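You operate a simulated robot arm through the tools that you are given. There is no shell and no other tool. Be economical: measure what you need, move in short steps, check, and stop when the job is done.

The job below is to be done with a simulated two-armed robot. You get a single attempt, and the scene is never put back.

## Task
Hold the red handle, screw its brass cap on and test on PROBE.
Fine: stand it on the test plate; the PASS lamp must light. Set down upright: red handle.

Only the result counts: the job must be done as asked and must still hold three seconds after the hand-in. Knocking over, shifting, dropping, spilling or breaking anything else fails it. A push-on lid holds only when it is set on centred and level and pressed home; a screw cap is set on level and turned clockwise until tight.

## Robot
Two 6-joint arms with two-finger parallel grippers on one trunk, on a base that drives. Base frame: it is fixed to the floor where the robot stands at the start and does not move with it; the origin is under the middle of the robot, x ahead of it, y to its left, z up. Readings come in cm, degrees, newtons and seconds.
The left shoulder is at the start at [6, 18.7, 117.2], the right one opposite. With the tool pointing down near the work surface each hand reaches from about 26 to 62 cm from the robot's upright axis, wherever it stands, measured 20 degrees to its own side. Places, roughly: blue dial [70, -70, 100]; contact test button [70, -80, 100]; test plate [50, -80, 90]. Payload 1.57 kg a hand.
Tool frame (each hand has its own): the origin (TCP) lies between the finger pads and is the grasp point; the fingertips stand 3 cm ahead of it; z points along the fingers, y is the line along which they close. The gripper opens to 11 cm. The fingers are 2.4 cm wide and 1.2 cm thick; the gripper's body (4.8 by 11.2 cm) begins 7.8 cm behind the TCP.
Orientation is that of the tool frame in the base frame, as a unit quaternion [x, y, z, w]. With the fingers straight down and closing along the base's y, the tool's x points along the base's -x, its y along +y and its z along -z.

## Interface
- The arms move only by the tool send_rows. It takes "left_motion", "right_motion" or both (then of equal length, played together; a hand with none holds still); each is a list of rows, each an object (a shift or turn left out is 0, a gripper value left out holds the last) with "turn": the turn, a rotation vector about the tool's x, y, z in degrees, a list of three; "translation": the shift along the tool's x, y, z in cm, a list of three; "gripper": the closure, from 0 (fully open) to 1 (shut). In form: [{"turn": [wx, wy, wz], "translation": [x, y, z], "gripper": gripper}, ...]. A call has 1 to 8 rows; each row shifts and turns the commanded pose from where the row before left it, along the tool's axes as they then stand. Rows are played at 5 a second. More than 5 cm and 8.6 degrees between two rows, or a gripper value outside its range, and nothing of the call is played. Where a pose cannot be reached the arm comes as near as it can. A force on the tool above 40 N (or 10 N above the force at the start of the call, whichever is more), or a blocked arm, ends the call early, and 0.2 s more pass. The fingers move at their own pace (about 15.3 cm/s each) and stop on an object; they squeeze with about 27 N. The grip force told is the motor's: it shows also when the fingers shut on nothing. Time passes only in rows, and 0.2 s behind the last, so rows that do not move let the fingers close. It gives the time, the measured TCP pose, the force on the tool (base axes), the opening and the grip force at its end, in the units of the frame above (readings bear some noise), with the torque about the TCP (base axes, N m) and any sound that the robot's microphone picked up.
- Cameras (640 x 400 px; columns grow to the right, rows downward): "scene" is now at [1.8, -2.16, 171.45]; the picture's right is [-0.27, -0.96, 0.00], its down [-0.72, 0.20, -0.67] and it looks along [0.64, -0.18, -0.74] (base axes); focal length 287 px, centre (320, 200). "left" rides on the left gripper at [7, -1.6, -14.1] in its tool frame; the picture's right is [0.23, 0.97, 0.00], its down [-0.86, 0.20, -0.48] and it looks along [-0.47, 0.11, 0.88] (tool axes); focal length 222 px, centre (320, 200). "right" rides on the right gripper at [7, 1.6, -14.1] in its tool frame; the picture's right is [-0.23, 0.97, 0.00], its down [-0.85, -0.20, -0.48] and it looks along [-0.47, -0.11, 0.88] (tool axes); focal length 222 px, centre (320, 200).
- camera(camera): a new picture of that camera. The clock stands still meanwhile.
- move_column(by): slides the trunk up (or, below 0, down) by that many cm; the arms and the scene camera ride with it, the base frame stays. It gives what a move gives, with no picture.
- steer(legs): drives the robot by 1 to 6 legs, each [ahead, left, turn to the left] in cm, cm and degrees, along the robot's own axes; the way and the turn of a leg run together, so that a leg with both is an arc; at most 150 cm and 180 degrees a leg. The arms and the cameras ride along, it lands a little off, and it stops where it bumps. It gives what a move gives.
- turn_head(pan, tilt): turns the head with the scene camera to pan (to the left, within 86 degrees either way) and tilt (down, from -29 to 69), counted from straight ahead of the robot. It gives what a move gives.
- point_at(camera, pixels): for up to 12 pixels [column, row] of the newest picture of that camera ("zoom" is the newest enlarged one), the place [x, y, z] in the base frame of the surface seen there, good to about 0.2 cm. The clock stands still meanwhile.
- close_up(camera, box): a new picture of the part [left, top, right, bottom] of that camera's present view, enlarged. The clock stands still meanwhile.
- job_done(): hands the job in; it is judged then, once.

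Go step by step. Measure first, check grasps and placings, and put right what went wrong. The budget is 80 turns and 62 pictures, counting those below and the enlarged ones. Unless the task says otherwise, let go and move clear before handing in, and close with one line.

The tools are called after "Emit:" by a JSON object that holds its "method" and its "body". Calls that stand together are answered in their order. send_rows: Moves the arms, as the interface text tells. Its arguments: {"type":"object","properties":{"left_motion":{"type":"array","items":{"type":"object","properties":{"turn":{"type":"array","items":{"type":"number"}},"translation":{"type":"array","items":{"type":"number"}},"gripper":{"type":"number"}}}},"right_motion":{"type":"array","items":{"type":"object","properties":{"turn":{"type":"array","items":{"type":"number"}},"translation":{"type":"array","items":{"type":"number"}},"gripper":{"type":"number"}}}}},"required":[]} The other tools are called the same way: move_column (by) slides the trunk up or down; steer (legs) drives the base; turn_head (pan, tilt) turns the head that bears the scene camera; camera (camera) takes a picture; point_at (camera, pixels) gives the place of the surface under pixels of a picture; close_up (camera, box) takes an enlarged picture of a part of a camera's view; job_done () hands the job in.

At the start:

```text
t: 0.0
left_tool_pos: [40.25, -5.05, 136.58]
left_ee_rot: [-0.001, 1.0, 0.0, 0.0]
left_force: [0.2, -0.2, 0.6]
left_ft_torque: [-0.01, 0.05, 0.01]
left_width: 10.99
left_gripper_force: 0.1
right_tool_pos: [27.98, -37.61, 128.33]
right_ee_rot: [0.0, 1.0, 0.0, 0.0]
right_force: [-0.5, 0.3, -0.3]
right_ft_torque: [0.0, -0.01, 0.0]
right_width: 10.97
right_gripper_force: 0.0
trunk travel left (down, up): [-80.0, 19.0]
robot x, y, heading: [0.08, 0.23, -0.3]
head pan, tilt: [-15.6, 48.1]
```

scene: 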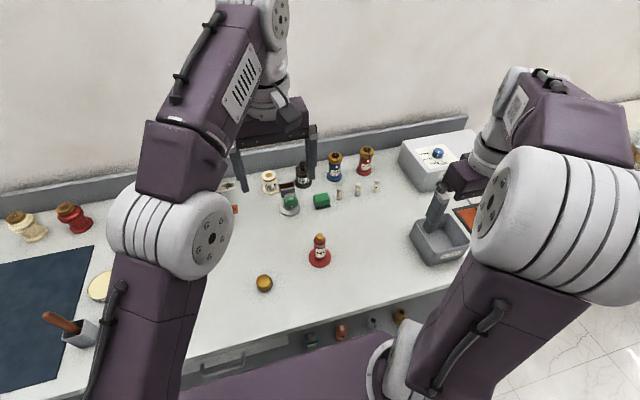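
right: 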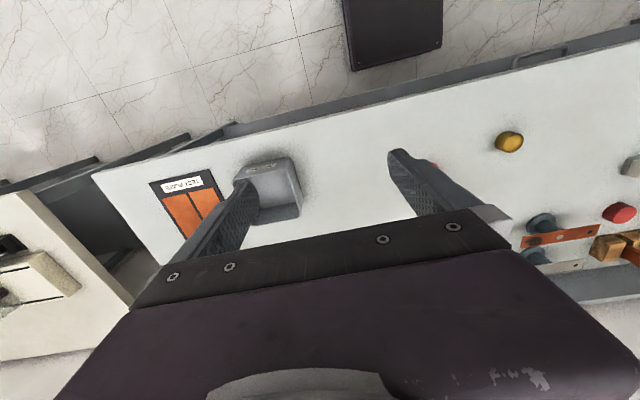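
left: 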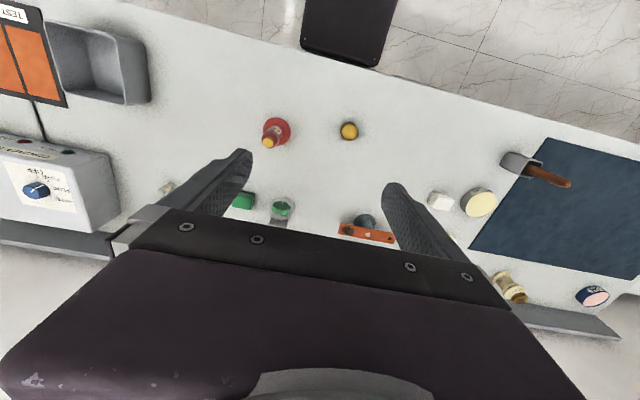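

The scene shows a red item at (319,250) and a brass-coloured disc at (264,283); I'll look closer.

Emit:
{"method": "close_up", "body": {"camera": "scene", "box": [220, 130, 400, 300]}}

Emit:
{"method": "close_up", "body": {"camera": "left", "box": [0, 90, 160, 240]}}

Emit:
{"method": "close_up", "body": {"camera": "left", "box": [240, 100, 380, 180]}}

Emit:
{"method": "point_at", "body": {"camera": "scene", "pixels": [[320, 237], [319, 255], [264, 280], [433, 152], [480, 217], [290, 205], [321, 200], [440, 240], [270, 180], [70, 218], [25, 225]]}}

```text
2.35 times, centred on (310, 215) of scene
```

zoom: 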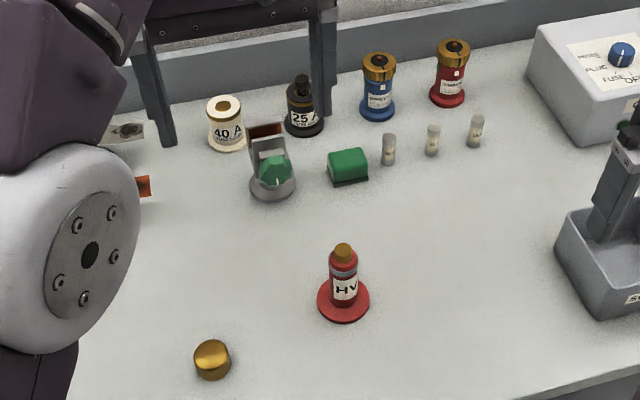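

```text
2.67 times, centred on (80, 165) of left
```

zoom: 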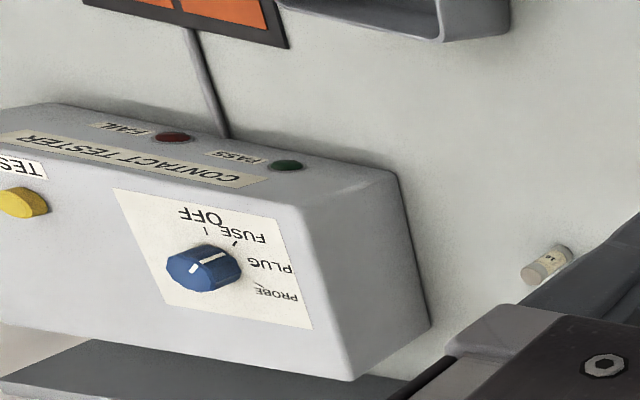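

```text
4.57 times, centred on (310, 140) of left
```

zoom: 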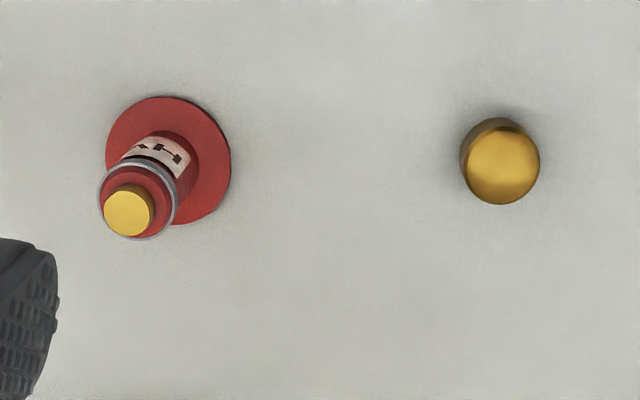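

```text
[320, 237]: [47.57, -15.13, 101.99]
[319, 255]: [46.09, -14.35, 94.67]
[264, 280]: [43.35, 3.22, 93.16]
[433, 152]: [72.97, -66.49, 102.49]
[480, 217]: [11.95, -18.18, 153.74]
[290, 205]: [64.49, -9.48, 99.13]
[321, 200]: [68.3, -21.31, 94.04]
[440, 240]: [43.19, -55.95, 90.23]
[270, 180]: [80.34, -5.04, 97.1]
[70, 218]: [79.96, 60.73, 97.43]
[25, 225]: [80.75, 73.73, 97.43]
```

HV red handle stands at about (47,-15) with a bare stud on top, and the loose brass cap is at (43.4,3.2). I'll shift the robot right so both hands can reach the handle, and read the tester.

Emit:
{"method": "steer", "body": {"legs": [[0, -13, 0.3]]}}

Emit:
{"method": "turn_head", "body": {"pan": 0, "tilt": 52}}

Emit:
{"method": "camera", "body": {"camera": "scene"}}

Emit:
{"method": "camera", "body": {"camera": "left"}}

```text
t: 1.3
left_tool_pos: [40.45, -17.74, 136.65]
left_ee_rot: [-0.003, 1.0, -0.001, 0.0]
left_force: [0.5, 0.7, -0.9]
left_ft_torque: [-0.02, 0.01, 0.01]
left_width: 11.01
left_gripper_force: 0.1
right_tool_pos: [28.22, -50.17, 128.49]
right_ee_rot: [-0.004, 1.0, 0.0, 0.0]
right_force: [0.4, 0.2, 1.2]
right_ft_torque: [0.0, 0.01, -0.01]
right_width: 10.99
right_gripper_force: 0.1
trunk travel left (down, up): [-80.0, 19.0]
robot x, y, heading: [0.12, -13.37, 0.5]
head pan, tilt: [-15.6, 48.1]
```

```text
t: 2.1
left_tool_pos: [40.43, -17.9, 136.53]
left_ee_rot: [-0.003, 1.0, 0.001, -0.001]
left_force: [-0.5, -0.1, 0.5]
left_ft_torque: [0.04, 0.04, 0.0]
left_width: 11.0
left_gripper_force: 0.1
right_tool_pos: [28.38, -50.46, 128.39]
right_ee_rot: [-0.003, 1.0, 0.001, 0.0]
right_force: [0.0, -0.2, -0.3]
right_ft_torque: [0.02, 0.02, -0.01]
right_width: 11.0
right_gripper_force: 0.1
trunk travel left (down, up): [-80.0, 19.0]
robot x, y, heading: [0.07, -13.16, 0.4]
head pan, tilt: [0.0, 52.0]
```

```text
55 pictures are left
```

scene: 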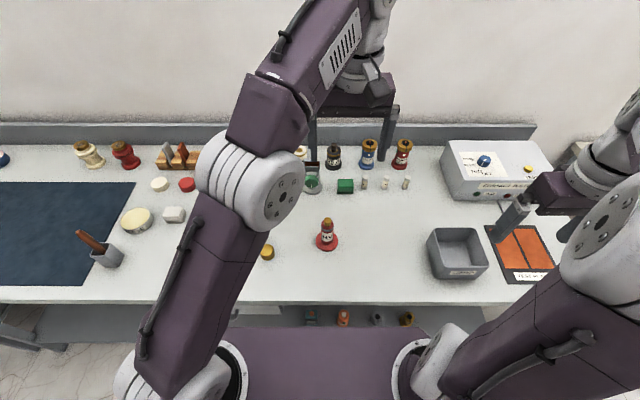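

```text
54 pictures are left
```

left: 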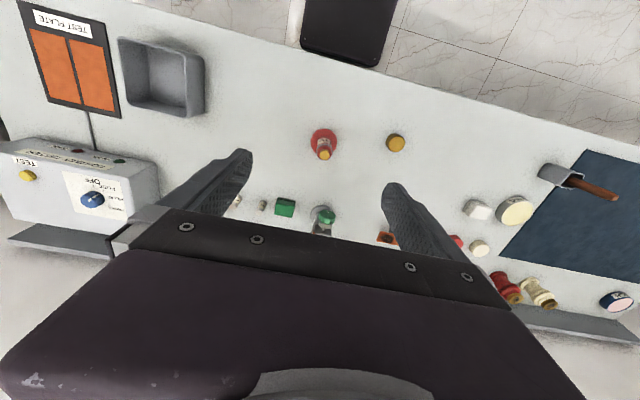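

Left image shows handle (324,145) and cap (396,142); I'll measure both precisely.

Emit:
{"method": "close_up", "body": {"camera": "left", "box": [300, 115, 420, 175]}}

Emit:
{"method": "close_up", "body": {"camera": "scene", "box": [250, 200, 360, 270]}}

```text
5.33 times, centred on (360, 145) of left
```

zoom: 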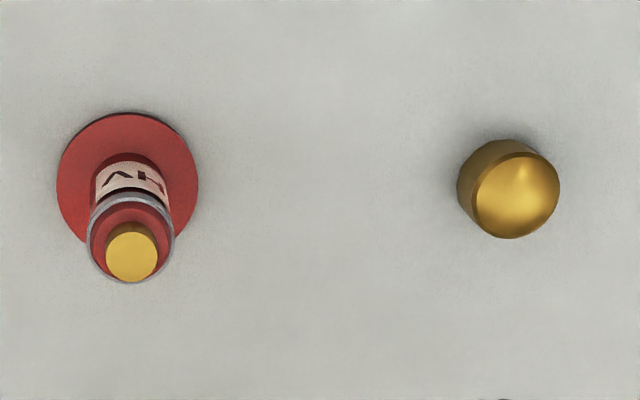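

```text
5.71 times, centred on (305, 235) of scene
```

zoom: 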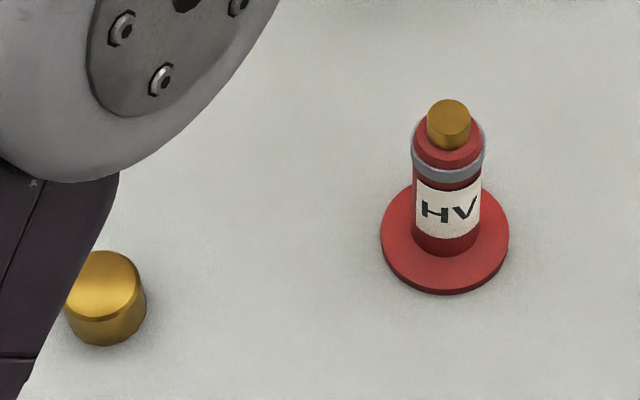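

Emit:
{"method": "point_at", "body": {"camera": "zoom", "pixels": [[449, 112], [430, 110], [468, 110], [445, 157], [414, 150], [484, 150], [447, 205], [447, 240], [390, 235], [500, 235], [105, 275], [107, 325]]}}

Emit:
{"method": "camera", "body": {"camera": "left"}}

Emit:
{"method": "point_at", "body": {"camera": "left", "pixels": [[396, 144], [388, 144], [404, 144], [396, 151], [396, 137], [323, 154], [92, 200], [85, 230], [27, 176]]}}

```text
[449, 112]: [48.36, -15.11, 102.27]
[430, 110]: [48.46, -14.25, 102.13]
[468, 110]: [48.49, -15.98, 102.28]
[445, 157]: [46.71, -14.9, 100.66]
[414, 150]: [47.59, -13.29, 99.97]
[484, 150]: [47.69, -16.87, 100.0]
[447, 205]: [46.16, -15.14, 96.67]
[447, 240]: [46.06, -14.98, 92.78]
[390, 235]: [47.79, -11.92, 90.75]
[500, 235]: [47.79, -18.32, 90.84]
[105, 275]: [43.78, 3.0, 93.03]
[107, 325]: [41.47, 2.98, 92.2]
```

```text
51 pictures are left
```

left: 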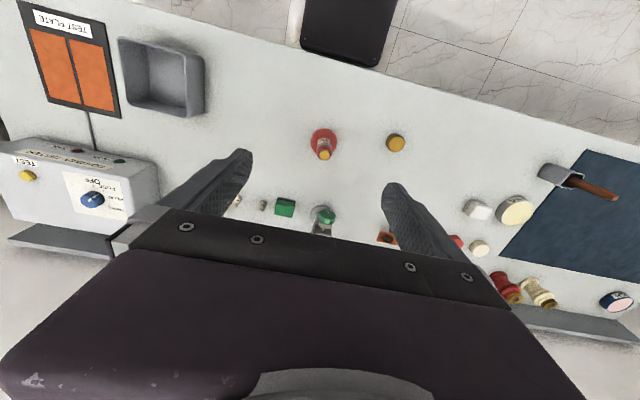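

```text
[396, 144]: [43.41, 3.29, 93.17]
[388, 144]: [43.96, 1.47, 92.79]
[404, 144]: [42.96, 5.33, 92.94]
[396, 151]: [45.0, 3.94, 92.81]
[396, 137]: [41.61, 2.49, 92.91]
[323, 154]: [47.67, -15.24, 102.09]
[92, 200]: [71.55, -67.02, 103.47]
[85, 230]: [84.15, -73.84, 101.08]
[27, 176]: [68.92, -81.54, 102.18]
```

Handle axis is about (47.65,-15.1): shaft r 1.5, ring at z 100, stud top 102.2. Cap centre is (43.4,3.25), r 2, top 93.1. I'll bring the left hand above the cap and the right hand to a turning place.

Emit:
{"method": "send_rows", "body": {"left_motion": [{"translation": [-0.37, 2.65, 3.9]}, {"translation": [-0.37, 2.65, 3.9]}, {"translation": [-0.37, 2.65, 3.9]}, {"translation": [-0.37, 2.65, 3.9]}, {"translation": [-0.37, 2.65, 3.9]}, {"translation": [-0.37, 2.65, 3.9]}, {"translation": [-0.37, 2.65, 3.9]}, {"translation": [-0.37, 2.65, 3.9]}], "right_motion": [{"translation": [-1.2, 1.5, 1.5]}, {"translation": [-1.2, 1.5, 1.5]}, {"translation": [-1.2, 1.5, 1.5]}, {"translation": [-1.2, 1.5, 1.5]}, {"translation": [-1.2, 1.5, 1.5]}, {"translation": [-1.2, 1.5, 1.5]}, {"translation": [-1.2, 1.5, 1.5]}, {"translation": [-1.2, 1.5, 1.5]}]}}

Emit:
{"method": "send_rows", "body": {"right_motion": [{"turn": [0, -8.5, 0]}, {"turn": [0, -8.5, 0]}, {"turn": [0, -8.5, 0]}, {"turn": [0, -8.5, 0]}, {"turn": [0, -8.5, 0]}, {"turn": [0, -8.5, 0]}, {"turn": [0, -8.5, 0]}, {"turn": [0, -8.5, 0]}]}}

Emit:
{"method": "close_up", "body": {"camera": "left", "box": [160, 60, 480, 260]}}

```text
t: 3.9
left_tool_pos: [43.29, 3.49, 105.32]
left_ee_rot: [-0.003, 1.0, -0.002, 0.0]
left_force: [0.4, -0.5, -0.7]
left_ft_torque: [-0.02, 0.01, -0.01]
left_width: 10.97
left_gripper_force: 0.1
right_tool_pos: [38.05, -38.15, 116.26]
right_ee_rot: [-0.004, 1.0, -0.001, -0.001]
right_force: [0.5, -0.7, 0.2]
right_ft_torque: [-0.01, 0.01, 0.0]
right_width: 11.01
right_gripper_force: 0.1
trunk travel left (down, up): [-80.0, 19.0]
robot x, y, heading: [0.09, -13.0, 0.5]
head pan, tilt: [0.0, 52.0]
```

```text
t: 5.7
left_tool_pos: [43.38, 3.31, 105.32]
left_ee_rot: [-0.003, 1.0, 0.001, -0.001]
left_force: [0.5, 0.0, -0.2]
left_ft_torque: [-0.05, 0.03, 0.01]
left_width: 10.98
left_gripper_force: 0.2
right_tool_pos: [47.59, -43.36, 119.4]
right_ee_rot: [-0.002, 0.829, 0.003, 0.559]
right_force: [1.1, 0.1, -0.5]
right_ft_torque: [0.0, -0.01, 0.01]
right_width: 10.97
right_gripper_force: 0.2
right hand out of reach, approached as far as the arm can: row 4, 5, 6, 7, 8
trunk travel left (down, up): [-80.0, 19.0]
robot x, y, heading: [-0.23, -13.35, 0.5]
head pan, tilt: [0.0, 52.0]
```

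```text
2.00 times, centred on (320, 160) of left
```

zoom: 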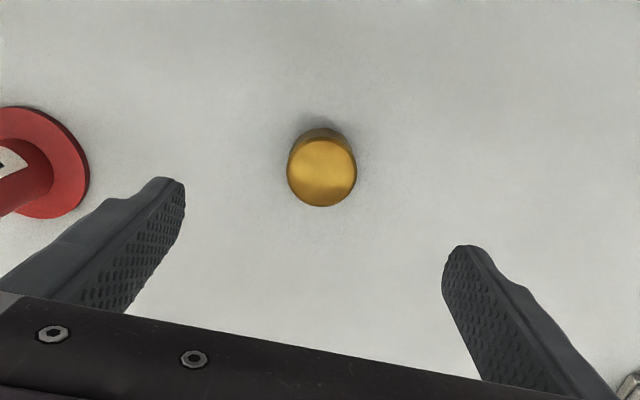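

The left hand is centred on the cap. The right hand needs more distance from the body, so I'll grasp the cap first and then back the base up.

Emit:
{"method": "send_rows", "body": {"left_motion": [{"translation": [0, 0, 4]}, {"translation": [0, 0, 4]}, {"translation": [0, 0, 3.5]}, {"gripper": 0.4}, {"gripper": 0.75}, {"gripper": 0.75}, {"gripper": 0.75}]}}

```text
t: 7.3
left_tool_pos: [43.14, 3.61, 94.04]
left_ee_rot: [-0.004, 1.0, 0.0, 0.0]
left_force: [-0.4, 0.7, -0.5]
left_ft_torque: [-0.03, 0.01, -0.03]
left_width: 4.18
left_gripper_force: 27.2
right_tool_pos: [47.34, -43.21, 119.39]
right_ee_rot: [-0.002, 0.829, 0.003, 0.559]
right_force: [-0.2, 0.2, 0.2]
right_ft_torque: [-0.01, 0.0, -0.02]
right_width: 11.0
right_gripper_force: 0.2
trunk travel left (down, up): [-80.0, 19.0]
robot x, y, heading: [-0.1, -13.33, 0.2]
head pan, tilt: [0.0, 52.0]
```

The cap is gripped (width 4.18, 27 N). I'll lift it and back the base up.

Emit:
{"method": "send_rows", "body": {"left_motion": [{"translation": [0, 0, -4]}, {"translation": [0, 0, -4.5]}, {"translation": [0, 0, -4.5]}, {"translation": [0, 0, -4.5]}, {"translation": [0, 0, -4.5]}]}}

Emit:
{"method": "steer", "body": {"legs": [[-12, 0, 0]]}}

Emit:
{"method": "camera", "body": {"camera": "scene"}}

```text
t: 8.5
left_tool_pos: [42.97, 3.46, 116.11]
left_ee_rot: [-0.004, 1.0, 0.0, 0.0]
left_force: [-0.9, -0.3, -0.4]
left_ft_torque: [0.0, -0.03, 0.0]
left_width: 4.19
left_gripper_force: 27.6
right_tool_pos: [47.22, -43.07, 119.53]
right_ee_rot: [-0.003, 0.829, 0.003, 0.559]
right_force: [-0.6, -0.3, 0.4]
right_ft_torque: [-0.01, 0.01, 0.0]
right_width: 11.02
right_gripper_force: 0.0
trunk travel left (down, up): [-80.0, 19.0]
robot x, y, heading: [0.09, -12.92, 0.3]
head pan, tilt: [0.0, 52.0]
```

```text
t: 9.7
left_tool_pos: [31.59, 3.41, 115.97]
left_ee_rot: [-0.003, 1.0, 0.001, -0.001]
left_force: [-0.1, 0.4, -0.6]
left_ft_torque: [0.0, 0.0, 0.01]
left_width: 4.2
left_gripper_force: 27.5
right_tool_pos: [35.84, -43.32, 119.41]
right_ee_rot: [-0.002, 0.83, 0.002, 0.558]
right_force: [0.6, -0.3, -0.2]
right_ft_torque: [0.0, -0.03, -0.01]
right_width: 10.99
right_gripper_force: 0.0
trunk travel left (down, up): [-80.0, 19.0]
robot x, y, heading: [-11.67, -13.07, 0.5]
head pan, tilt: [0.0, 52.0]
```

```text
49 pictures are left
```

scene: 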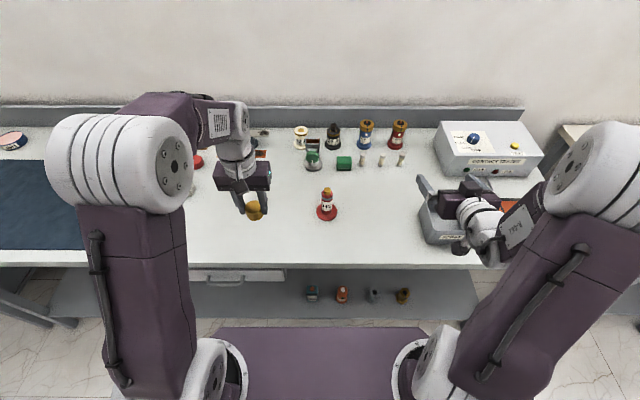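

The base moved back. I'll probe how the right hand responds with small steps towards the handle's y.

Emit:
{"method": "send_rows", "body": {"right_motion": [{"translation": [0, 3, 0]}, {"translation": [0, 4, 0]}]}}

```text
t: 10.3
left_tool_pos: [31.41, 3.52, 115.95]
left_ee_rot: [-0.003, 1.0, -0.001, 0.0]
left_force: [0.5, -0.5, 1.0]
left_ft_torque: [-0.02, -0.01, -0.02]
left_width: 4.16
left_gripper_force: 26.6
right_tool_pos: [37.83, -37.9, 121.22]
right_ee_rot: [-0.002, 0.83, 0.008, 0.557]
right_force: [1.2, 0.4, -1.0]
right_ft_torque: [0.0, -0.01, -0.04]
right_width: 11.02
right_gripper_force: 0.1
right hand out of reach, approached as far as the arm can: row 1, 2
trunk travel left (down, up): [-80.0, 19.0]
robot x, y, heading: [-11.8, -13.02, 0.6]
head pan, tilt: [0.0, 52.0]
```

Emit:
{"method": "send_rows", "body": {"right_motion": [{"translation": [-1.5, 0, 3.7]}, {"translation": [-1.5, 0, 3.7]}, {"translation": [-1.5, 0, 3.7]}]}}

```text
t: 11.1
left_tool_pos: [31.44, 3.39, 115.99]
left_ee_rot: [-0.003, 1.0, 0.0, 0.0]
left_force: [-0.7, 1.2, -1.4]
left_ft_torque: [0.02, -0.01, -0.01]
left_width: 4.18
left_gripper_force: 27.4
right_tool_pos: [49.69, -37.93, 121.15]
right_ee_rot: [-0.003, 0.829, 0.003, 0.559]
right_force: [-0.1, 0.7, 0.2]
right_ft_torque: [-0.01, 0.04, 0.05]
right_width: 11.0
right_gripper_force: 0.0
trunk travel left (down, up): [-80.0, 19.0]
robot x, y, heading: [-11.79, -12.88, 0.3]
head pan, tilt: [0.0, 52.0]
```

Commands restart from the measured pose. I'll yaw the right hand inward about 42° so its wrist stays clear of the body.

Emit:
{"method": "send_rows", "body": {"right_motion": [{"turn": [-7.88, 0, -3.18]}, {"turn": [-7.88, 0, -3.18]}, {"turn": [-7.88, 0, -3.18]}, {"turn": [-7.88, 0, -3.18]}, {"turn": [-7.88, 0, -3.18]}]}}

```text
t: 12.3
left_tool_pos: [31.48, 3.17, 115.93]
left_ee_rot: [-0.003, 1.0, 0.001, 0.0]
left_force: [-0.1, -0.7, 0.0]
left_ft_torque: [0.02, 0.0, 0.01]
left_width: 4.19
left_gripper_force: 27.1
right_tool_pos: [49.98, -38.02, 121.04]
right_ee_rot: [-0.303, 0.772, 0.207, 0.519]
right_force: [0.4, 0.4, 0.5]
right_ft_torque: [0.03, 0.0, 0.03]
right_width: 11.01
right_gripper_force: 0.1
trunk travel left (down, up): [-80.0, 19.0]
robot x, y, heading: [-11.43, -13.45, 0.2]
head pan, tilt: [0.0, 52.0]
```

Emit:
{"method": "send_rows", "body": {"right_motion": [{"translation": [1.65, 3.66, 1.83]}, {"translation": [1.65, 3.66, 1.83]}, {"translation": [1.65, 3.66, 1.83]}, {"translation": [1.65, 3.66, 1.83]}, {"translation": [1.65, 3.66, 1.83]}]}}

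Emit:
{"method": "camera", "body": {"camera": "scene"}}

```text
t: 13.5
left_tool_pos: [31.38, 3.48, 115.9]
left_ee_rot: [-0.004, 1.0, -0.001, 0.0]
left_force: [0.1, 0.5, -0.7]
left_ft_torque: [0.01, 0.01, 0.01]
left_width: 4.17
left_gripper_force: 26.8
right_tool_pos: [41.45, -20.95, 110.18]
right_ee_rot: [-0.303, 0.772, 0.205, 0.52]
right_force: [-0.5, 0.1, 0.3]
right_ft_torque: [-0.01, 0.03, 0.0]
right_width: 11.0
right_gripper_force: 0.1
trunk travel left (down, up): [-80.0, 19.0]
robot x, y, heading: [-11.6, -13.07, 0.4]
head pan, tilt: [0.0, 52.0]
```

```text
48 pictures are left
```

scene: 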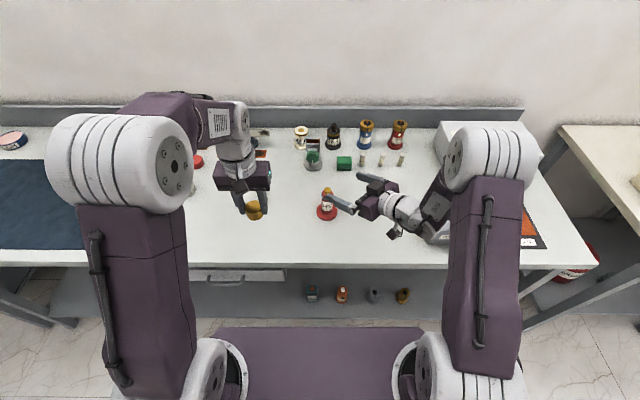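

The right hand is well placed. I'll descend behind the handle.

Emit:
{"method": "send_rows", "body": {"right_motion": [{"translation": [4.45, 0, 1.8]}, {"translation": [4.45, 0, 1.8]}, {"translation": [4.45, 0, 1.8]}]}}

Emit:
{"method": "camera", "body": {"camera": "right"}}

Emit:
{"method": "close_up", "body": {"camera": "scene", "box": [260, 150, 460, 275]}}

```text
t: 14.3
left_tool_pos: [31.39, 3.42, 115.88]
left_ee_rot: [-0.003, 1.0, 0.001, 0.0]
left_force: [0.3, 0.3, 0.1]
left_ft_torque: [0.02, 0.01, 0.02]
left_width: 4.17
left_gripper_force: 26.6
right_tool_pos: [45.85, -21.95, 97.25]
right_ee_rot: [-0.302, 0.772, 0.208, 0.519]
right_force: [-0.1, 0.1, -0.9]
right_ft_torque: [0.02, -0.02, -0.02]
right_width: 11.0
right_gripper_force: 0.1
right hand out of reach, approached as far as the arm can: row 1, 2, 3
trunk travel left (down, up): [-80.0, 19.0]
robot x, y, heading: [-11.28, -13.26, 0.7]
head pan, tilt: [0.0, 52.0]
```

```text
47 pictures are left
```

right: 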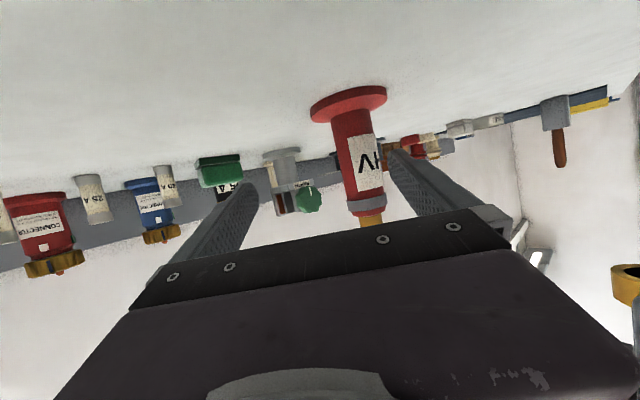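

```text
3.20 times, centred on (360, 212) of scene
```

zoom: 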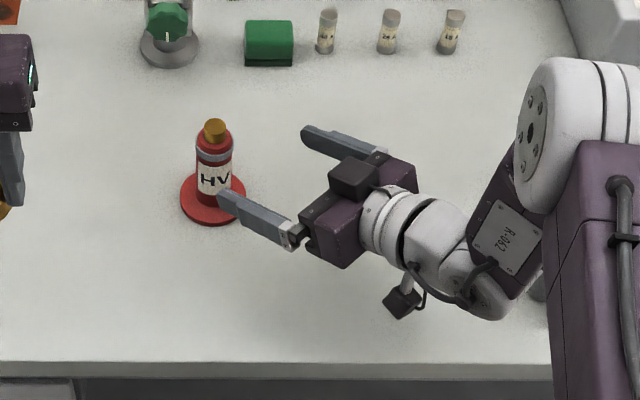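

The handle is at 6 cm ahead and 3.8 cm to the tool's +y, still inside the open fingers. I'll advance diagonally onto it.

Emit:
{"method": "send_rows", "body": {"right_motion": [{"translation": [-0.37, 1.26, 2.0]}, {"translation": [-0.37, 1.26, 2.0]}, {"translation": [-0.37, 1.26, 2.0]}]}}

Emit:
{"method": "camera", "body": {"camera": "right"}}

```text
t: 15.1
left_tool_pos: [31.39, 3.41, 115.89]
left_ee_rot: [-0.004, 1.0, -0.001, 0.0]
left_force: [-0.3, -0.3, -1.0]
left_ft_torque: [-0.01, -0.02, 0.02]
left_width: 4.19
left_gripper_force: 27.2
right_tool_pos: [47.52, -15.04, 96.18]
right_ee_rot: [-0.303, 0.772, 0.205, 0.52]
right_force: [0.0, 0.6, -0.1]
right_ft_torque: [0.02, 0.04, 0.0]
right_width: 11.01
right_gripper_force: 0.0
trunk travel left (down, up): [-80.0, 19.0]
robot x, y, heading: [-11.63, -13.05, 0.4]
head pan, tilt: [0.0, 52.0]
```

```text
45 pictures are left
```

right: 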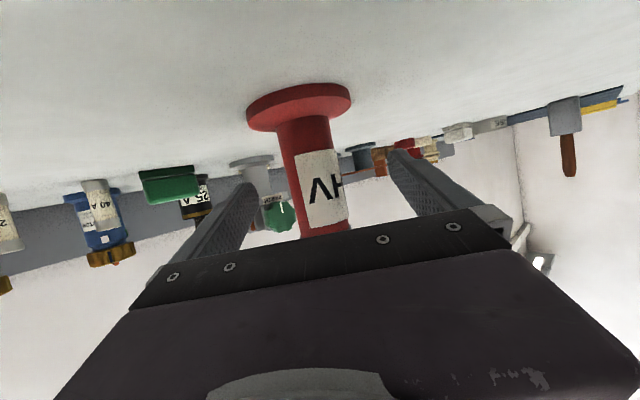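

Centred on the shaft at (47.5,-15.0). I'll close the right gripper.

Emit:
{"method": "send_rows", "body": {"right_motion": [{"gripper": 0.5}, {"gripper": 0.7}, {"gripper": 0.85}, {"gripper": 0.85}]}}

Emit:
{"method": "close_up", "body": {"camera": "scene", "box": [260, 150, 460, 275]}}

```text
t: 16.1
left_tool_pos: [31.37, 3.43, 115.86]
left_ee_rot: [-0.004, 1.0, -0.001, 0.0]
left_force: [-0.1, -0.2, -1.3]
left_ft_torque: [-0.01, 0.01, 0.02]
left_width: 4.15
left_gripper_force: 27.2
right_tool_pos: [47.55, -15.07, 96.17]
right_ee_rot: [-0.302, 0.771, 0.206, 0.521]
right_force: [0.8, -1.2, 0.7]
right_ft_torque: [-0.13, -0.11, 0.05]
right_width: 3.71
right_gripper_force: 27.0
trunk travel left (down, up): [-80.0, 19.0]
robot x, y, heading: [-11.69, -12.86, 0.4]
head pan, tilt: [0.0, 52.0]
```

```text
3.20 times, centred on (360, 212) of scene
```

zoom: 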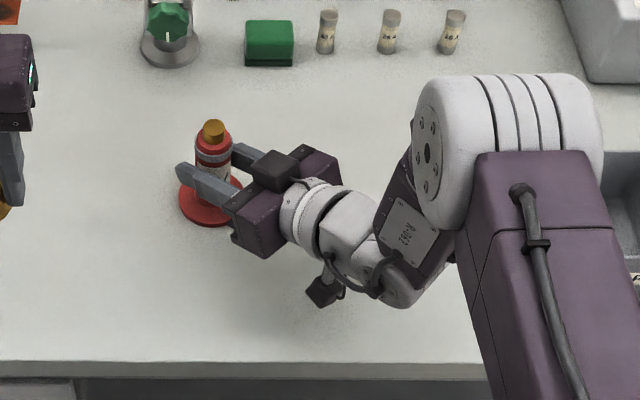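

The handle is held (width 3.71, 27 N). I'll re-measure the stud and ring now.

Emit:
{"method": "close_up", "body": {"camera": "scene", "box": [296, 176, 360, 216]}}

```text
10.00 times, centred on (328, 196) of scene
```

zoom: 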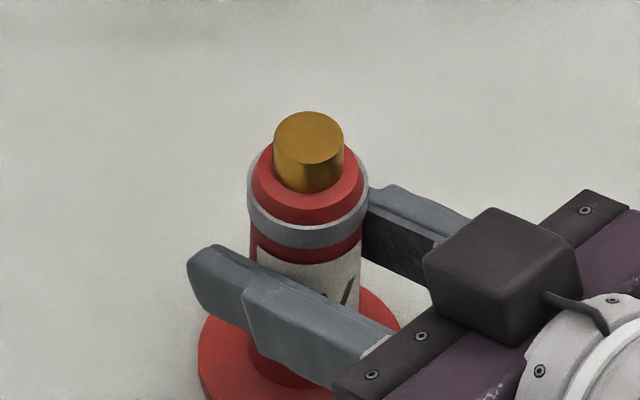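

Emit:
{"method": "point_at", "body": {"camera": "zoom", "pixels": [[308, 137], [278, 137], [340, 137], [308, 115], [308, 160], [308, 205], [260, 180], [356, 180], [308, 235], [251, 195], [365, 195], [500, 240]]}}

```text
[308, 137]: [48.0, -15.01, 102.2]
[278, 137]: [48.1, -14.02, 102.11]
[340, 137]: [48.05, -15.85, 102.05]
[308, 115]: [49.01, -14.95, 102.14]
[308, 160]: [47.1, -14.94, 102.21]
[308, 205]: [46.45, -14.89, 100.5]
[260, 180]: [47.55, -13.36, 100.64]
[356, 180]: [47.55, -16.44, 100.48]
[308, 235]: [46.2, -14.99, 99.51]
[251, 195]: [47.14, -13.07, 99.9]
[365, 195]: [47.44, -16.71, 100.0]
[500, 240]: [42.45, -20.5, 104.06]
```

Stud centre is (48.0,-14.95), top 102.2. I'll bring the cap above it.

Emit:
{"method": "send_rows", "body": {"left_motion": [{"translation": [-2.77, -3.07, 0.5]}, {"translation": [-2.77, -3.07, 0.5]}, {"translation": [-2.77, -3.07, 0.5]}, {"translation": [-2.77, -3.07, 0.5]}, {"translation": [-2.77, -3.07, 1]}, {"translation": [-2.77, -3.07, 1]}]}}

Emit:
{"method": "close_up", "body": {"camera": "scene", "box": [270, 120, 430, 220]}}

```text
t: 17.5
left_tool_pos: [44.19, -12.48, 112.37]
left_ee_rot: [-0.004, 1.0, 0.0, 0.0]
left_force: [-0.5, 0.0, -0.4]
left_ft_torque: [-0.01, -0.02, 0.0]
left_width: 4.17
left_gripper_force: 26.7
left hand out of reach, approached as far as the arm can: row 5, 6
right_tool_pos: [47.47, -15.15, 96.13]
right_ee_rot: [-0.303, 0.771, 0.207, 0.52]
right_force: [-0.2, 0.2, -0.8]
right_ft_torque: [-0.02, -0.11, 0.02]
right_width: 3.71
right_gripper_force: 27.4
trunk travel left (down, up): [-80.0, 19.0]
robot x, y, heading: [-11.6, -13.08, 0.4]
head pan, tilt: [0.0, 52.0]
```

```text
4.00 times, centred on (350, 170) of scene
```

zoom: 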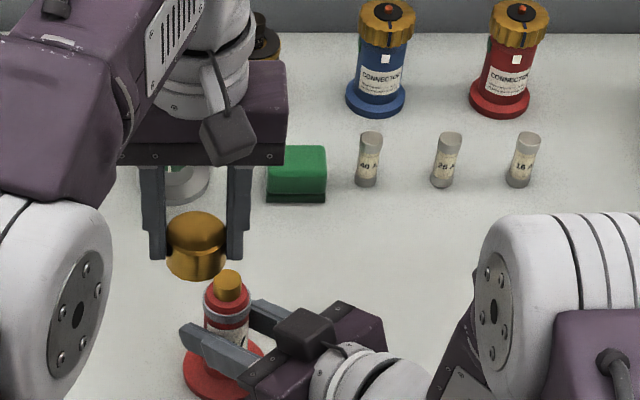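

The left hand runs out of reach at (44.2,-12.5), so I'll move it left, then lift the handle slightly and relocate it to around (43,-4).

Emit:
{"method": "send_rows", "body": {"left_motion": [{"translation": [0.4, 4.3, 0]}, {"translation": [0.4, 4.3, 0]}, {"translation": [0.4, 4.3, 0]}, {"translation": [0.4, 4.3, 0]}]}}

Emit:
{"method": "send_rows", "body": {"right_motion": [{"translation": [-0.55, 0, -0.22]}, {"translation": [-0.55, 0, -0.22]}, {"translation": [-0.35, 2.85, 0.88]}, {"translation": [-0.35, 2.85, 0.88]}, {"translation": [-0.35, 2.85, 0.88]}, {"translation": [-0.35, 2.85, 0.88]}]}}

Emit:
{"method": "close_up", "body": {"camera": "scene", "box": [220, 120, 420, 245]}}

```text
t: 18.5
left_tool_pos: [42.55, 4.87, 112.35]
left_ee_rot: [-0.003, 1.0, -0.001, 0.0]
left_force: [0.9, 0.6, 0.3]
left_ft_torque: [-0.02, -0.01, 0.04]
left_width: 4.18
left_gripper_force: 26.9
right_tool_pos: [47.51, -15.03, 96.18]
right_ee_rot: [-0.302, 0.772, 0.204, 0.521]
right_force: [-0.9, 1.0, 1.7]
right_ft_torque: [0.03, -0.08, -0.02]
right_width: 3.7
right_gripper_force: 27.0
trunk travel left (down, up): [-80.0, 19.0]
robot x, y, heading: [-11.85, -13.19, 0.5]
head pan, tilt: [0.0, 52.0]
```

```text
t: 19.9
left_tool_pos: [42.64, 4.92, 112.09]
left_ee_rot: [-0.004, 1.0, -0.001, 0.0]
left_force: [1.1, -0.2, -0.4]
left_ft_torque: [0.0, 0.02, 0.0]
left_width: 4.18
left_gripper_force: 27.2
right_tool_pos: [46.62, -3.76, 97.69]
right_ee_rot: [-0.303, 0.773, 0.21, 0.517]
right_force: [-1.6, -0.4, -2.9]
right_ft_torque: [0.01, 0.04, -0.01]
right_width: 3.7
right_gripper_force: 27.1
right hand out of reach, approached as far as the arm can: row 3, 4, 5, 6
trunk travel left (down, up): [-80.0, 19.0]
robot x, y, heading: [-11.71, -12.89, 0.6]
head pan, tilt: [0.0, 52.0]
```

```text
3.20 times, centred on (320, 182) of scene
```

zoom: 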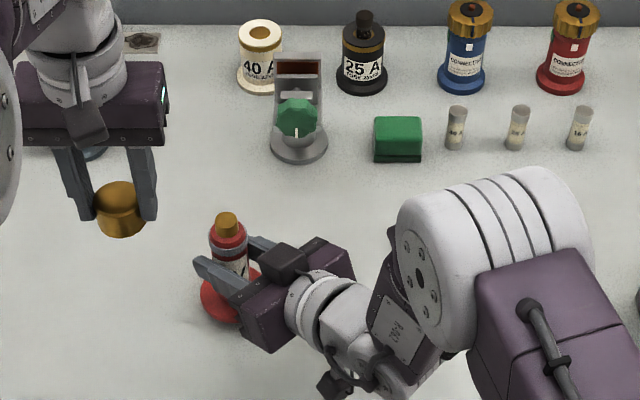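

The handle is held at about (47,-3.7), still far for the left hand. I'll yaw the right hand another 25° and draw the handle closer.

Emit:
{"method": "send_rows", "body": {"right_motion": [{"turn": [-7.88, 0, -3.2]}, {"turn": [-7.88, 0, -3.2]}, {"turn": [-7.88, 0, -3.2]}, {"translation": [-0.08, 2.23, 0.18]}, {"translation": [-0.08, 2.23, 0.18]}]}}

```text
t: 21.1
left_tool_pos: [42.73, 5.01, 112.31]
left_ee_rot: [-0.003, 1.0, -0.001, -0.001]
left_force: [-0.5, -0.4, -0.1]
left_ft_torque: [-0.02, 0.02, 0.01]
left_width: 4.18
left_gripper_force: 27.0
right_tool_pos: [42.77, -1.93, 97.78]
right_ee_rot: [-0.466, 0.685, 0.315, 0.464]
right_force: [-0.6, -0.1, -1.6]
right_ft_torque: [-0.06, -0.03, -0.05]
right_width: 3.7
right_gripper_force: 26.8
trunk travel left (down, up): [-80.0, 19.0]
robot x, y, heading: [-11.76, -13.12, 0.5]
head pan, tilt: [0.0, 52.0]
```

Emit:
{"method": "send_rows", "body": {"right_motion": [{"translation": [0.6, 0, 0.24]}, {"translation": [0.6, 0, 0.24]}, {"translation": [0.14, 0, 0.06]}]}}

Emit:
{"method": "send_rows", "body": {"right_motion": [{"translation": [0.09, 0, 0.04]}, {}]}}

Emit:
{"method": "close_up", "body": {"camera": "scene", "box": [250, 140, 350, 240]}}

```text
t: 21.9
left_tool_pos: [42.53, 4.74, 112.35]
left_ee_rot: [-0.003, 1.0, -0.001, 0.001]
left_force: [0.1, 0.4, -0.8]
left_ft_torque: [-0.01, 0.0, 0.02]
left_width: 4.17
left_gripper_force: 26.5
right_tool_pos: [42.65, -1.85, 96.5]
right_ee_rot: [-0.466, 0.684, 0.316, 0.464]
right_force: [-0.9, -0.2, 11.3]
right_ft_torque: [-0.11, 0.41, 0.06]
right_width: 3.7
right_gripper_force: 26.6
trunk travel left (down, up): [-80.0, 19.0]
robot x, y, heading: [-11.32, -13.35, 0.2]
head pan, tilt: [0.0, 52.0]
```

```text
t: 22.5
left_tool_pos: [42.41, 4.86, 112.3]
left_ee_rot: [-0.004, 1.0, 0.0, 0.001]
left_force: [-0.2, -0.3, -0.5]
left_ft_torque: [0.0, -0.03, 0.01]
left_width: 4.18
left_gripper_force: 26.8
right_tool_pos: [42.75, -1.89, 96.38]
right_ee_rot: [-0.465, 0.684, 0.315, 0.465]
right_force: [2.8, 0.8, 17.6]
right_ft_torque: [0.22, 0.44, 0.03]
right_width: 3.71
right_gripper_force: 26.7
trunk travel left (down, up): [-80.0, 19.0]
robot x, y, heading: [-11.77, -12.96, 0.4]
head pan, tilt: [0.0, 52.0]
```

```text
4.00 times, centred on (300, 190) of scene
```

zoom: 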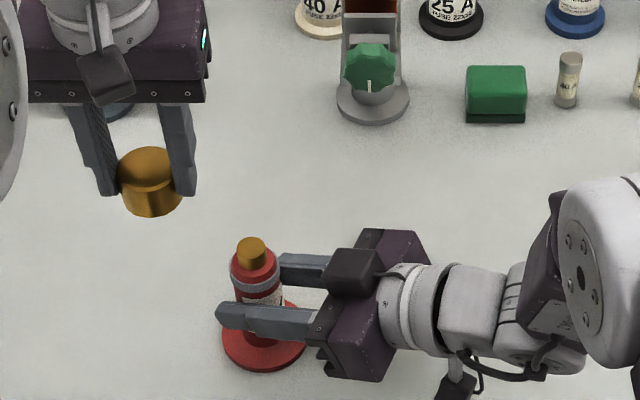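

The handle rests on the table with 17 N downward. I'll measure the stud and the held cap.

Emit:
{"method": "point_at", "body": {"camera": "zoom", "pixels": [[251, 244], [238, 244], [264, 244], [251, 240], [251, 250], [240, 262], [272, 262], [232, 275], [279, 270], [148, 165], [151, 195], [253, 340]]}}

Emit:
{"method": "close_up", "body": {"camera": "left", "box": [160, 60, 480, 260]}}

```text
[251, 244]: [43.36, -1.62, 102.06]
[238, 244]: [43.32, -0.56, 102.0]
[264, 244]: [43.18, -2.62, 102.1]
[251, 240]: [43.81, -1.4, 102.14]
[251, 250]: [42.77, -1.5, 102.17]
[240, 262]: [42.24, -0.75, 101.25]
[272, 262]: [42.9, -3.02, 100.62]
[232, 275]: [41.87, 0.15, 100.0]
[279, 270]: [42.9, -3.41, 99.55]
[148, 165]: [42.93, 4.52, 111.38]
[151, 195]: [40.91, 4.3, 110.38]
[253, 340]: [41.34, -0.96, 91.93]
```

```text
2.00 times, centred on (320, 160) of left
```

zoom: 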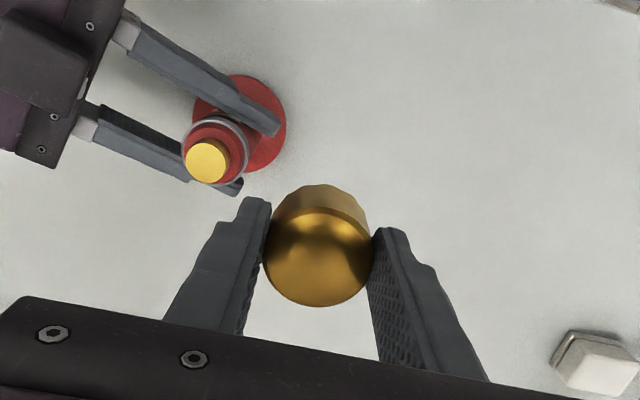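

Emit:
{"method": "point_at", "body": {"camera": "zoom", "pixels": [[318, 257], [268, 257], [368, 257], [318, 212], [318, 302], [206, 162], [188, 162], [226, 162], [206, 145], [206, 179]]}}

```text
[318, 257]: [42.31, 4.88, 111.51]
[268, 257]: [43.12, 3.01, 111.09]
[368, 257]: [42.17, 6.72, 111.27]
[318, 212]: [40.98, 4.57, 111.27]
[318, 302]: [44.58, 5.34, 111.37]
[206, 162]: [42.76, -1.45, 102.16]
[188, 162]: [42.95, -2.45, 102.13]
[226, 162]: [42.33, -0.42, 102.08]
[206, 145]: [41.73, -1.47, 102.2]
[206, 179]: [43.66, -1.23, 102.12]
```

Relative offset cap→stud is about (0.2,-6.35). I'll move the cap above the stud and check.

Emit:
{"method": "send_rows", "body": {"left_motion": [{"translation": [-0.1, -3.15, 0.8]}, {"translation": [-0.1, -3.15, 1]}, {"translation": [0, 0, 2]}, {}]}}

Emit:
{"method": "close_up", "body": {"camera": "scene", "box": [250, 140, 330, 220]}}

Emit:
{"method": "close_up", "body": {"camera": "left", "box": [240, 120, 400, 220]}}

```text
t: 23.5
left_tool_pos: [42.74, -1.68, 108.4]
left_ee_rot: [-0.004, 1.0, 0.0, 0.0]
left_force: [0.4, -0.1, -0.8]
left_ft_torque: [-0.01, -0.01, 0.02]
left_width: 4.16
left_gripper_force: 27.0
right_tool_pos: [42.66, -1.92, 96.24]
right_ee_rot: [-0.466, 0.685, 0.315, 0.464]
right_force: [2.9, 1.8, 14.7]
right_ft_torque: [0.22, 0.22, 0.04]
right_width: 3.7
right_gripper_force: 27.3
trunk travel left (down, up): [-80.0, 19.0]
robot x, y, heading: [-11.63, -12.84, 0.2]
head pan, tilt: [0.0, 52.0]
```

```text
5.00 times, centred on (290, 180) of scene
```

zoom: 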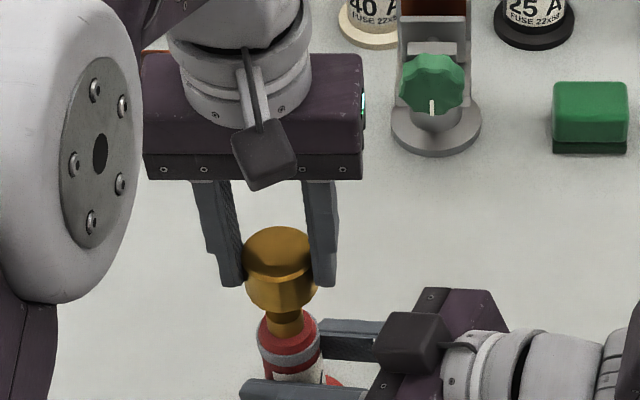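

```text
4.00 times, centred on (320, 170) of left
```

zoom: 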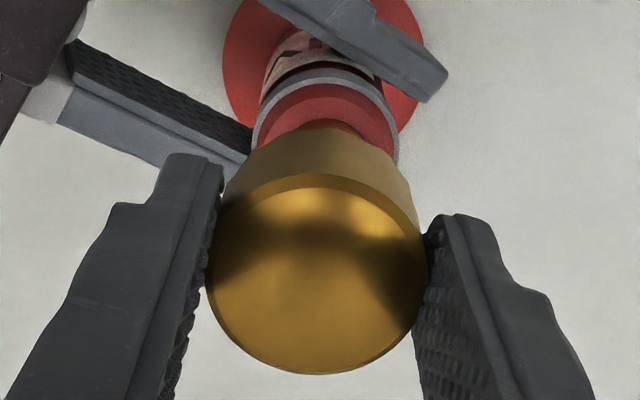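

Laterally (columns 279→285→289) it fits the vertical's lean. I'll check fore-aft with points.

Emit:
{"method": "point_at", "body": {"camera": "zoom", "pixels": [[315, 275], [225, 280], [405, 280], [310, 190], [318, 360], [340, 76], [257, 135], [395, 135], [320, 95], [330, 125]]}}

Emit:
{"method": "close_up", "body": {"camera": "scene", "box": [268, 175, 324, 220]}}

Emit:
{"method": "point_at", "body": {"camera": "scene", "pixels": [[306, 192], [306, 196]]}}

```text
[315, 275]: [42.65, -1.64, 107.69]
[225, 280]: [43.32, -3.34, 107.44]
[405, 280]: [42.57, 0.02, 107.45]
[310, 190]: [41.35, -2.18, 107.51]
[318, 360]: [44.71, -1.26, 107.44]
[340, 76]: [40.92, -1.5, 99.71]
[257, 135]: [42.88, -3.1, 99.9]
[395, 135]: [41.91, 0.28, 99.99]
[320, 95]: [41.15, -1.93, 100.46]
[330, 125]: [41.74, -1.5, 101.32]
```

```text
8.89 times, centred on (296, 198) of scene
```

zoom: 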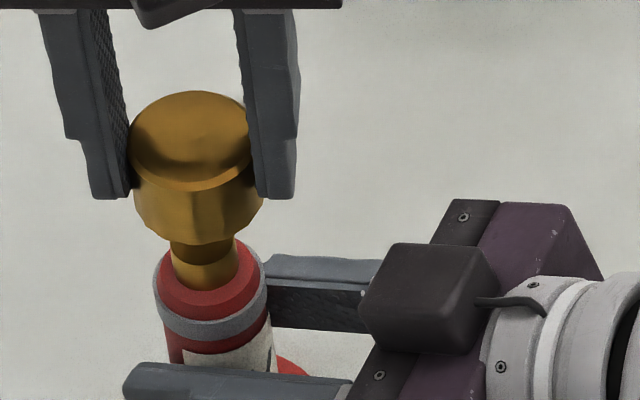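

```text
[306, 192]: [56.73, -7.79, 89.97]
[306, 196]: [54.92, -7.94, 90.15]
```

Emit:
{"method": "point_at", "body": {"camera": "zoom", "pixels": [[191, 100], [191, 120], [191, 141], [191, 160], [191, 180], [195, 200], [198, 225], [205, 270], [205, 300], [209, 325], [158, 295], [263, 290]]}}

```text
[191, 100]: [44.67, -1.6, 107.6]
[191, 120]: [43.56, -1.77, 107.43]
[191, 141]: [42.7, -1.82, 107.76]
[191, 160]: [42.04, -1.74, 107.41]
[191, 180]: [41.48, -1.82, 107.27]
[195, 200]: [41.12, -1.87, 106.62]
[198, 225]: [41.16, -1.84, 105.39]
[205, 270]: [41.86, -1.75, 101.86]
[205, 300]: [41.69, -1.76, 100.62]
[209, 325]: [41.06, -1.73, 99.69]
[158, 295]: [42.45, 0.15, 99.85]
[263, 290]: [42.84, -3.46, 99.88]
```

Cap centre x≈43.1 versus stud 42.85. I'll pre-rotate counter-clockwise 51° about the cap centre, shift −0.25 in x, then recheck.

Emit:
{"method": "send_rows", "body": {"left_motion": [{"translation": [0.25, 0.05, 0]}, {"turn": [0, 0, -8.5], "translation": [0, -0.037, 0]}, {"turn": [0, 0, -8.5], "translation": [0, -0.037, 0]}, {"turn": [0, 0, -8.5], "translation": [0, -0.037, 0]}, {"turn": [0, 0, -8.5], "translation": [0, -0.037, 0]}, {"turn": [0, 0, -8.5], "translation": [0, -0.037, 0]}, {"turn": [0, 0, -8.5], "translation": [0, -0.037, 0]}, {}]}}

Emit:
{"method": "close_up", "body": {"camera": "scene", "box": [268, 175, 324, 220]}}

```text
t: 25.3
left_tool_pos: [42.37, -1.85, 108.41]
left_ee_rot: [-0.434, 0.901, 0.0, 0.0]
left_force: [-0.1, -0.4, 0.1]
left_ft_torque: [0.01, 0.02, -0.05]
left_width: 4.18
left_gripper_force: 27.4
right_tool_pos: [42.58, -1.94, 96.27]
right_ee_rot: [-0.466, 0.685, 0.315, 0.463]
right_force: [-0.2, -0.9, 3.8]
right_ft_torque: [-0.17, -0.2, -0.03]
right_width: 3.7
right_gripper_force: 27.4
trunk travel left (down, up): [-80.0, 19.0]
robot x, y, heading: [-11.65, -12.96, 0.3]
head pan, tilt: [0.0, 52.0]
```

```text
8.89 times, centred on (296, 198) of scene
```

zoom: 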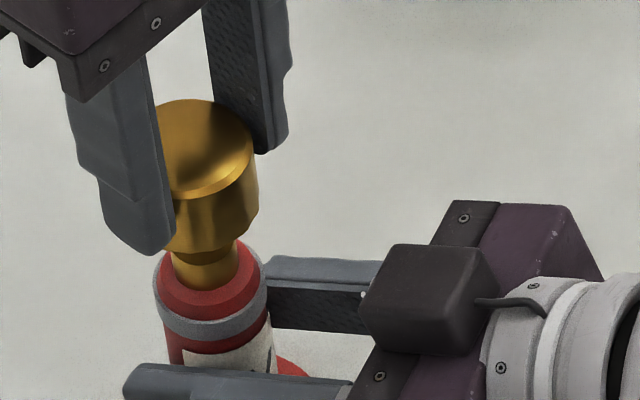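

Emit:
{"method": "point_at", "body": {"camera": "zoom", "pixels": [[200, 108], [200, 188], [205, 215], [207, 235], [253, 150], [250, 200], [205, 270], [205, 300], [209, 325], [158, 295], [263, 290], [167, 150]]}}

```text
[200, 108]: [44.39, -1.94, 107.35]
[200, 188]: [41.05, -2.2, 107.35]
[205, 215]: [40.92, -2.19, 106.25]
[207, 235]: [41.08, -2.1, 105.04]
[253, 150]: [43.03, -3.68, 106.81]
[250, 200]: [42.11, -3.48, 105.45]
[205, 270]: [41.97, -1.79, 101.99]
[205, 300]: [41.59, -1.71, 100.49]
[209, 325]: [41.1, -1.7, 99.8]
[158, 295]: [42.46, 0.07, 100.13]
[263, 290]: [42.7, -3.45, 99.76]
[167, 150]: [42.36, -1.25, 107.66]
```

Cap now sits about 0.2 cm too far −y (real offset from TCP is ~0). I'll correct and lower to just touching.

Emit:
{"method": "send_rows", "body": {"left_motion": [{"translation": [-0.11, 0.18, 0]}, {"translation": [0, 0, 1]}, {"translation": [0, 0, 0.9]}, {}]}}

Emit:
{"method": "close_up", "body": {"camera": "scene", "box": [268, 175, 324, 220]}}

```text
t: 26.3
left_tool_pos: [42.59, -1.53, 106.54]
left_ee_rot: [-0.434, 0.901, 0.0, 0.001]
left_force: [0.6, -0.6, -0.4]
left_ft_torque: [0.02, 0.03, 0.01]
left_width: 4.17
left_gripper_force: 27.0
right_tool_pos: [42.69, -1.92, 96.24]
right_ee_rot: [-0.466, 0.685, 0.316, 0.463]
right_force: [0.7, 0.1, -0.3]
right_ft_torque: [-0.11, -0.15, -0.04]
right_width: 3.67
right_gripper_force: 27.1
trunk travel left (down, up): [-80.0, 19.0]
robot x, y, heading: [-12.0, -13.54, 0.4]
head pan, tilt: [0.0, 52.0]
```

```text
8.89 times, centred on (296, 198) of scene
```

zoom: 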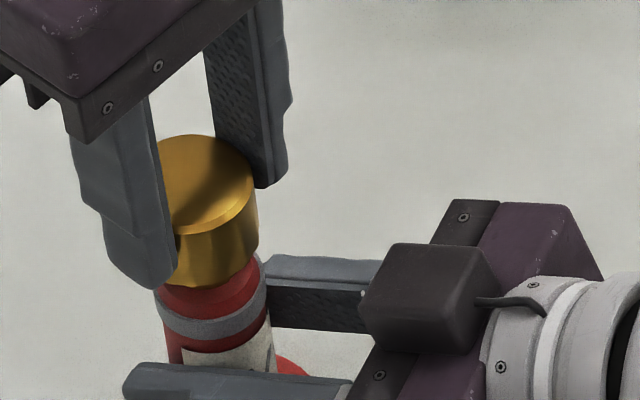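

Emit:
{"method": "point_at", "body": {"camera": "zoom", "pixels": [[256, 230], [250, 250], [240, 260], [225, 270], [210, 276], [195, 278], [185, 278], [160, 310], [266, 300], [210, 325], [185, 320], [240, 318]]}}

```text
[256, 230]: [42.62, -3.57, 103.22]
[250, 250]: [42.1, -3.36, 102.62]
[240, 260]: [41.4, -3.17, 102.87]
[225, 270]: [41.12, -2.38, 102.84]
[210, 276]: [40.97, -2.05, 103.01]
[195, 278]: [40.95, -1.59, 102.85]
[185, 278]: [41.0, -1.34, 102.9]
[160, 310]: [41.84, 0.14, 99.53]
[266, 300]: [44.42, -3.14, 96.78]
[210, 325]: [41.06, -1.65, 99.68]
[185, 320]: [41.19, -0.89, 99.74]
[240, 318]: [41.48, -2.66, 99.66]
```

Circle fits: cap (43.0,−1.65), ring (42.88,−1.62). I'll nudge −0.12 in x and lower slowly, watching force.

Emit:
{"method": "send_rows", "body": {"left_motion": [{"translation": [0.075, 0.094, 0.2]}, {"translation": [0, 0, 0.3]}, {"translation": [0, 0, 0.3]}, {"translation": [0, 0, 0.3]}, {"translation": [0, 0, 0.2]}]}}

```text
t: 27.5
left_tool_pos: [42.34, -1.6, 105.44]
left_ee_rot: [-0.434, 0.901, -0.001, 0.002]
left_force: [-0.2, 1.0, 27.8]
left_ft_torque: [-0.02, -0.34, -0.01]
left_width: 4.18
left_gripper_force: 27.1
right_tool_pos: [42.59, -2.01, 96.33]
right_ee_rot: [-0.466, 0.685, 0.315, 0.463]
right_force: [4.5, -0.3, -6.8]
right_ft_torque: [-0.15, 0.42, 0.11]
right_width: 3.69
right_gripper_force: 27.3
trunk travel left (down, up): [-80.0, 19.0]
robot x, y, heading: [-11.15, -12.8, 0.4]
head pan, tilt: [0.0, 52.0]
```

Contact at 28 N with the cap 0.6 cm over the stud top. I'll turn clockwise now with slight downward feed.

Emit:
{"method": "send_rows", "body": {"left_motion": [{"turn": [0, 0, 8.5]}, {"turn": [0, 0, 8.5]}, {"turn": [0, 0, 8.5], "translation": [0, 0, 0.03]}, {"turn": [0, 0, 8.5], "translation": [0, 0, 0.03]}, {"turn": [0, 0, 8.5], "translation": [0, 0, 0.03]}, {"turn": [0, 0, 8.5], "translation": [0, 0, 0.03]}, {"turn": [0, 0, 8.5], "translation": [0, 0, 0.03]}, {"turn": [0, 0, 8.5], "translation": [0, 0, 0.03]}]}}

Emit:
{"method": "close_up", "body": {"camera": "scene", "box": [268, 175, 324, 220]}}

```text
t: 29.3
left_tool_pos: [42.29, -1.55, 105.01]
left_ee_rot: [0.146, 0.989, 0.0, 0.001]
left_force: [9.8, 7.7, 0.1]
left_ft_torque: [0.26, -0.29, 0.12]
left_width: 4.16
left_gripper_force: 27.6
right_tool_pos: [42.7, -1.85, 96.27]
right_ee_rot: [-0.465, 0.685, 0.315, 0.464]
right_force: [-8.2, -6.6, 8.9]
right_ft_torque: [0.34, -0.33, 0.01]
right_width: 3.74
right_gripper_force: 27.2
trunk travel left (down, up): [-80.0, 19.0]
robot x, y, heading: [-11.62, -12.65, 0.4]
head pan, tilt: [0.0, 52.0]
```

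```text
8.89 times, centred on (296, 198) of scene
```

zoom: 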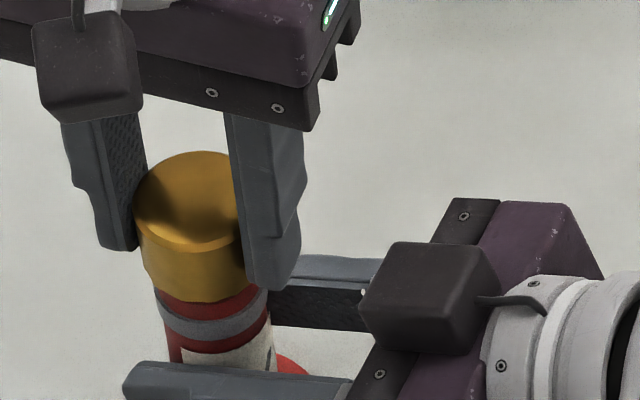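

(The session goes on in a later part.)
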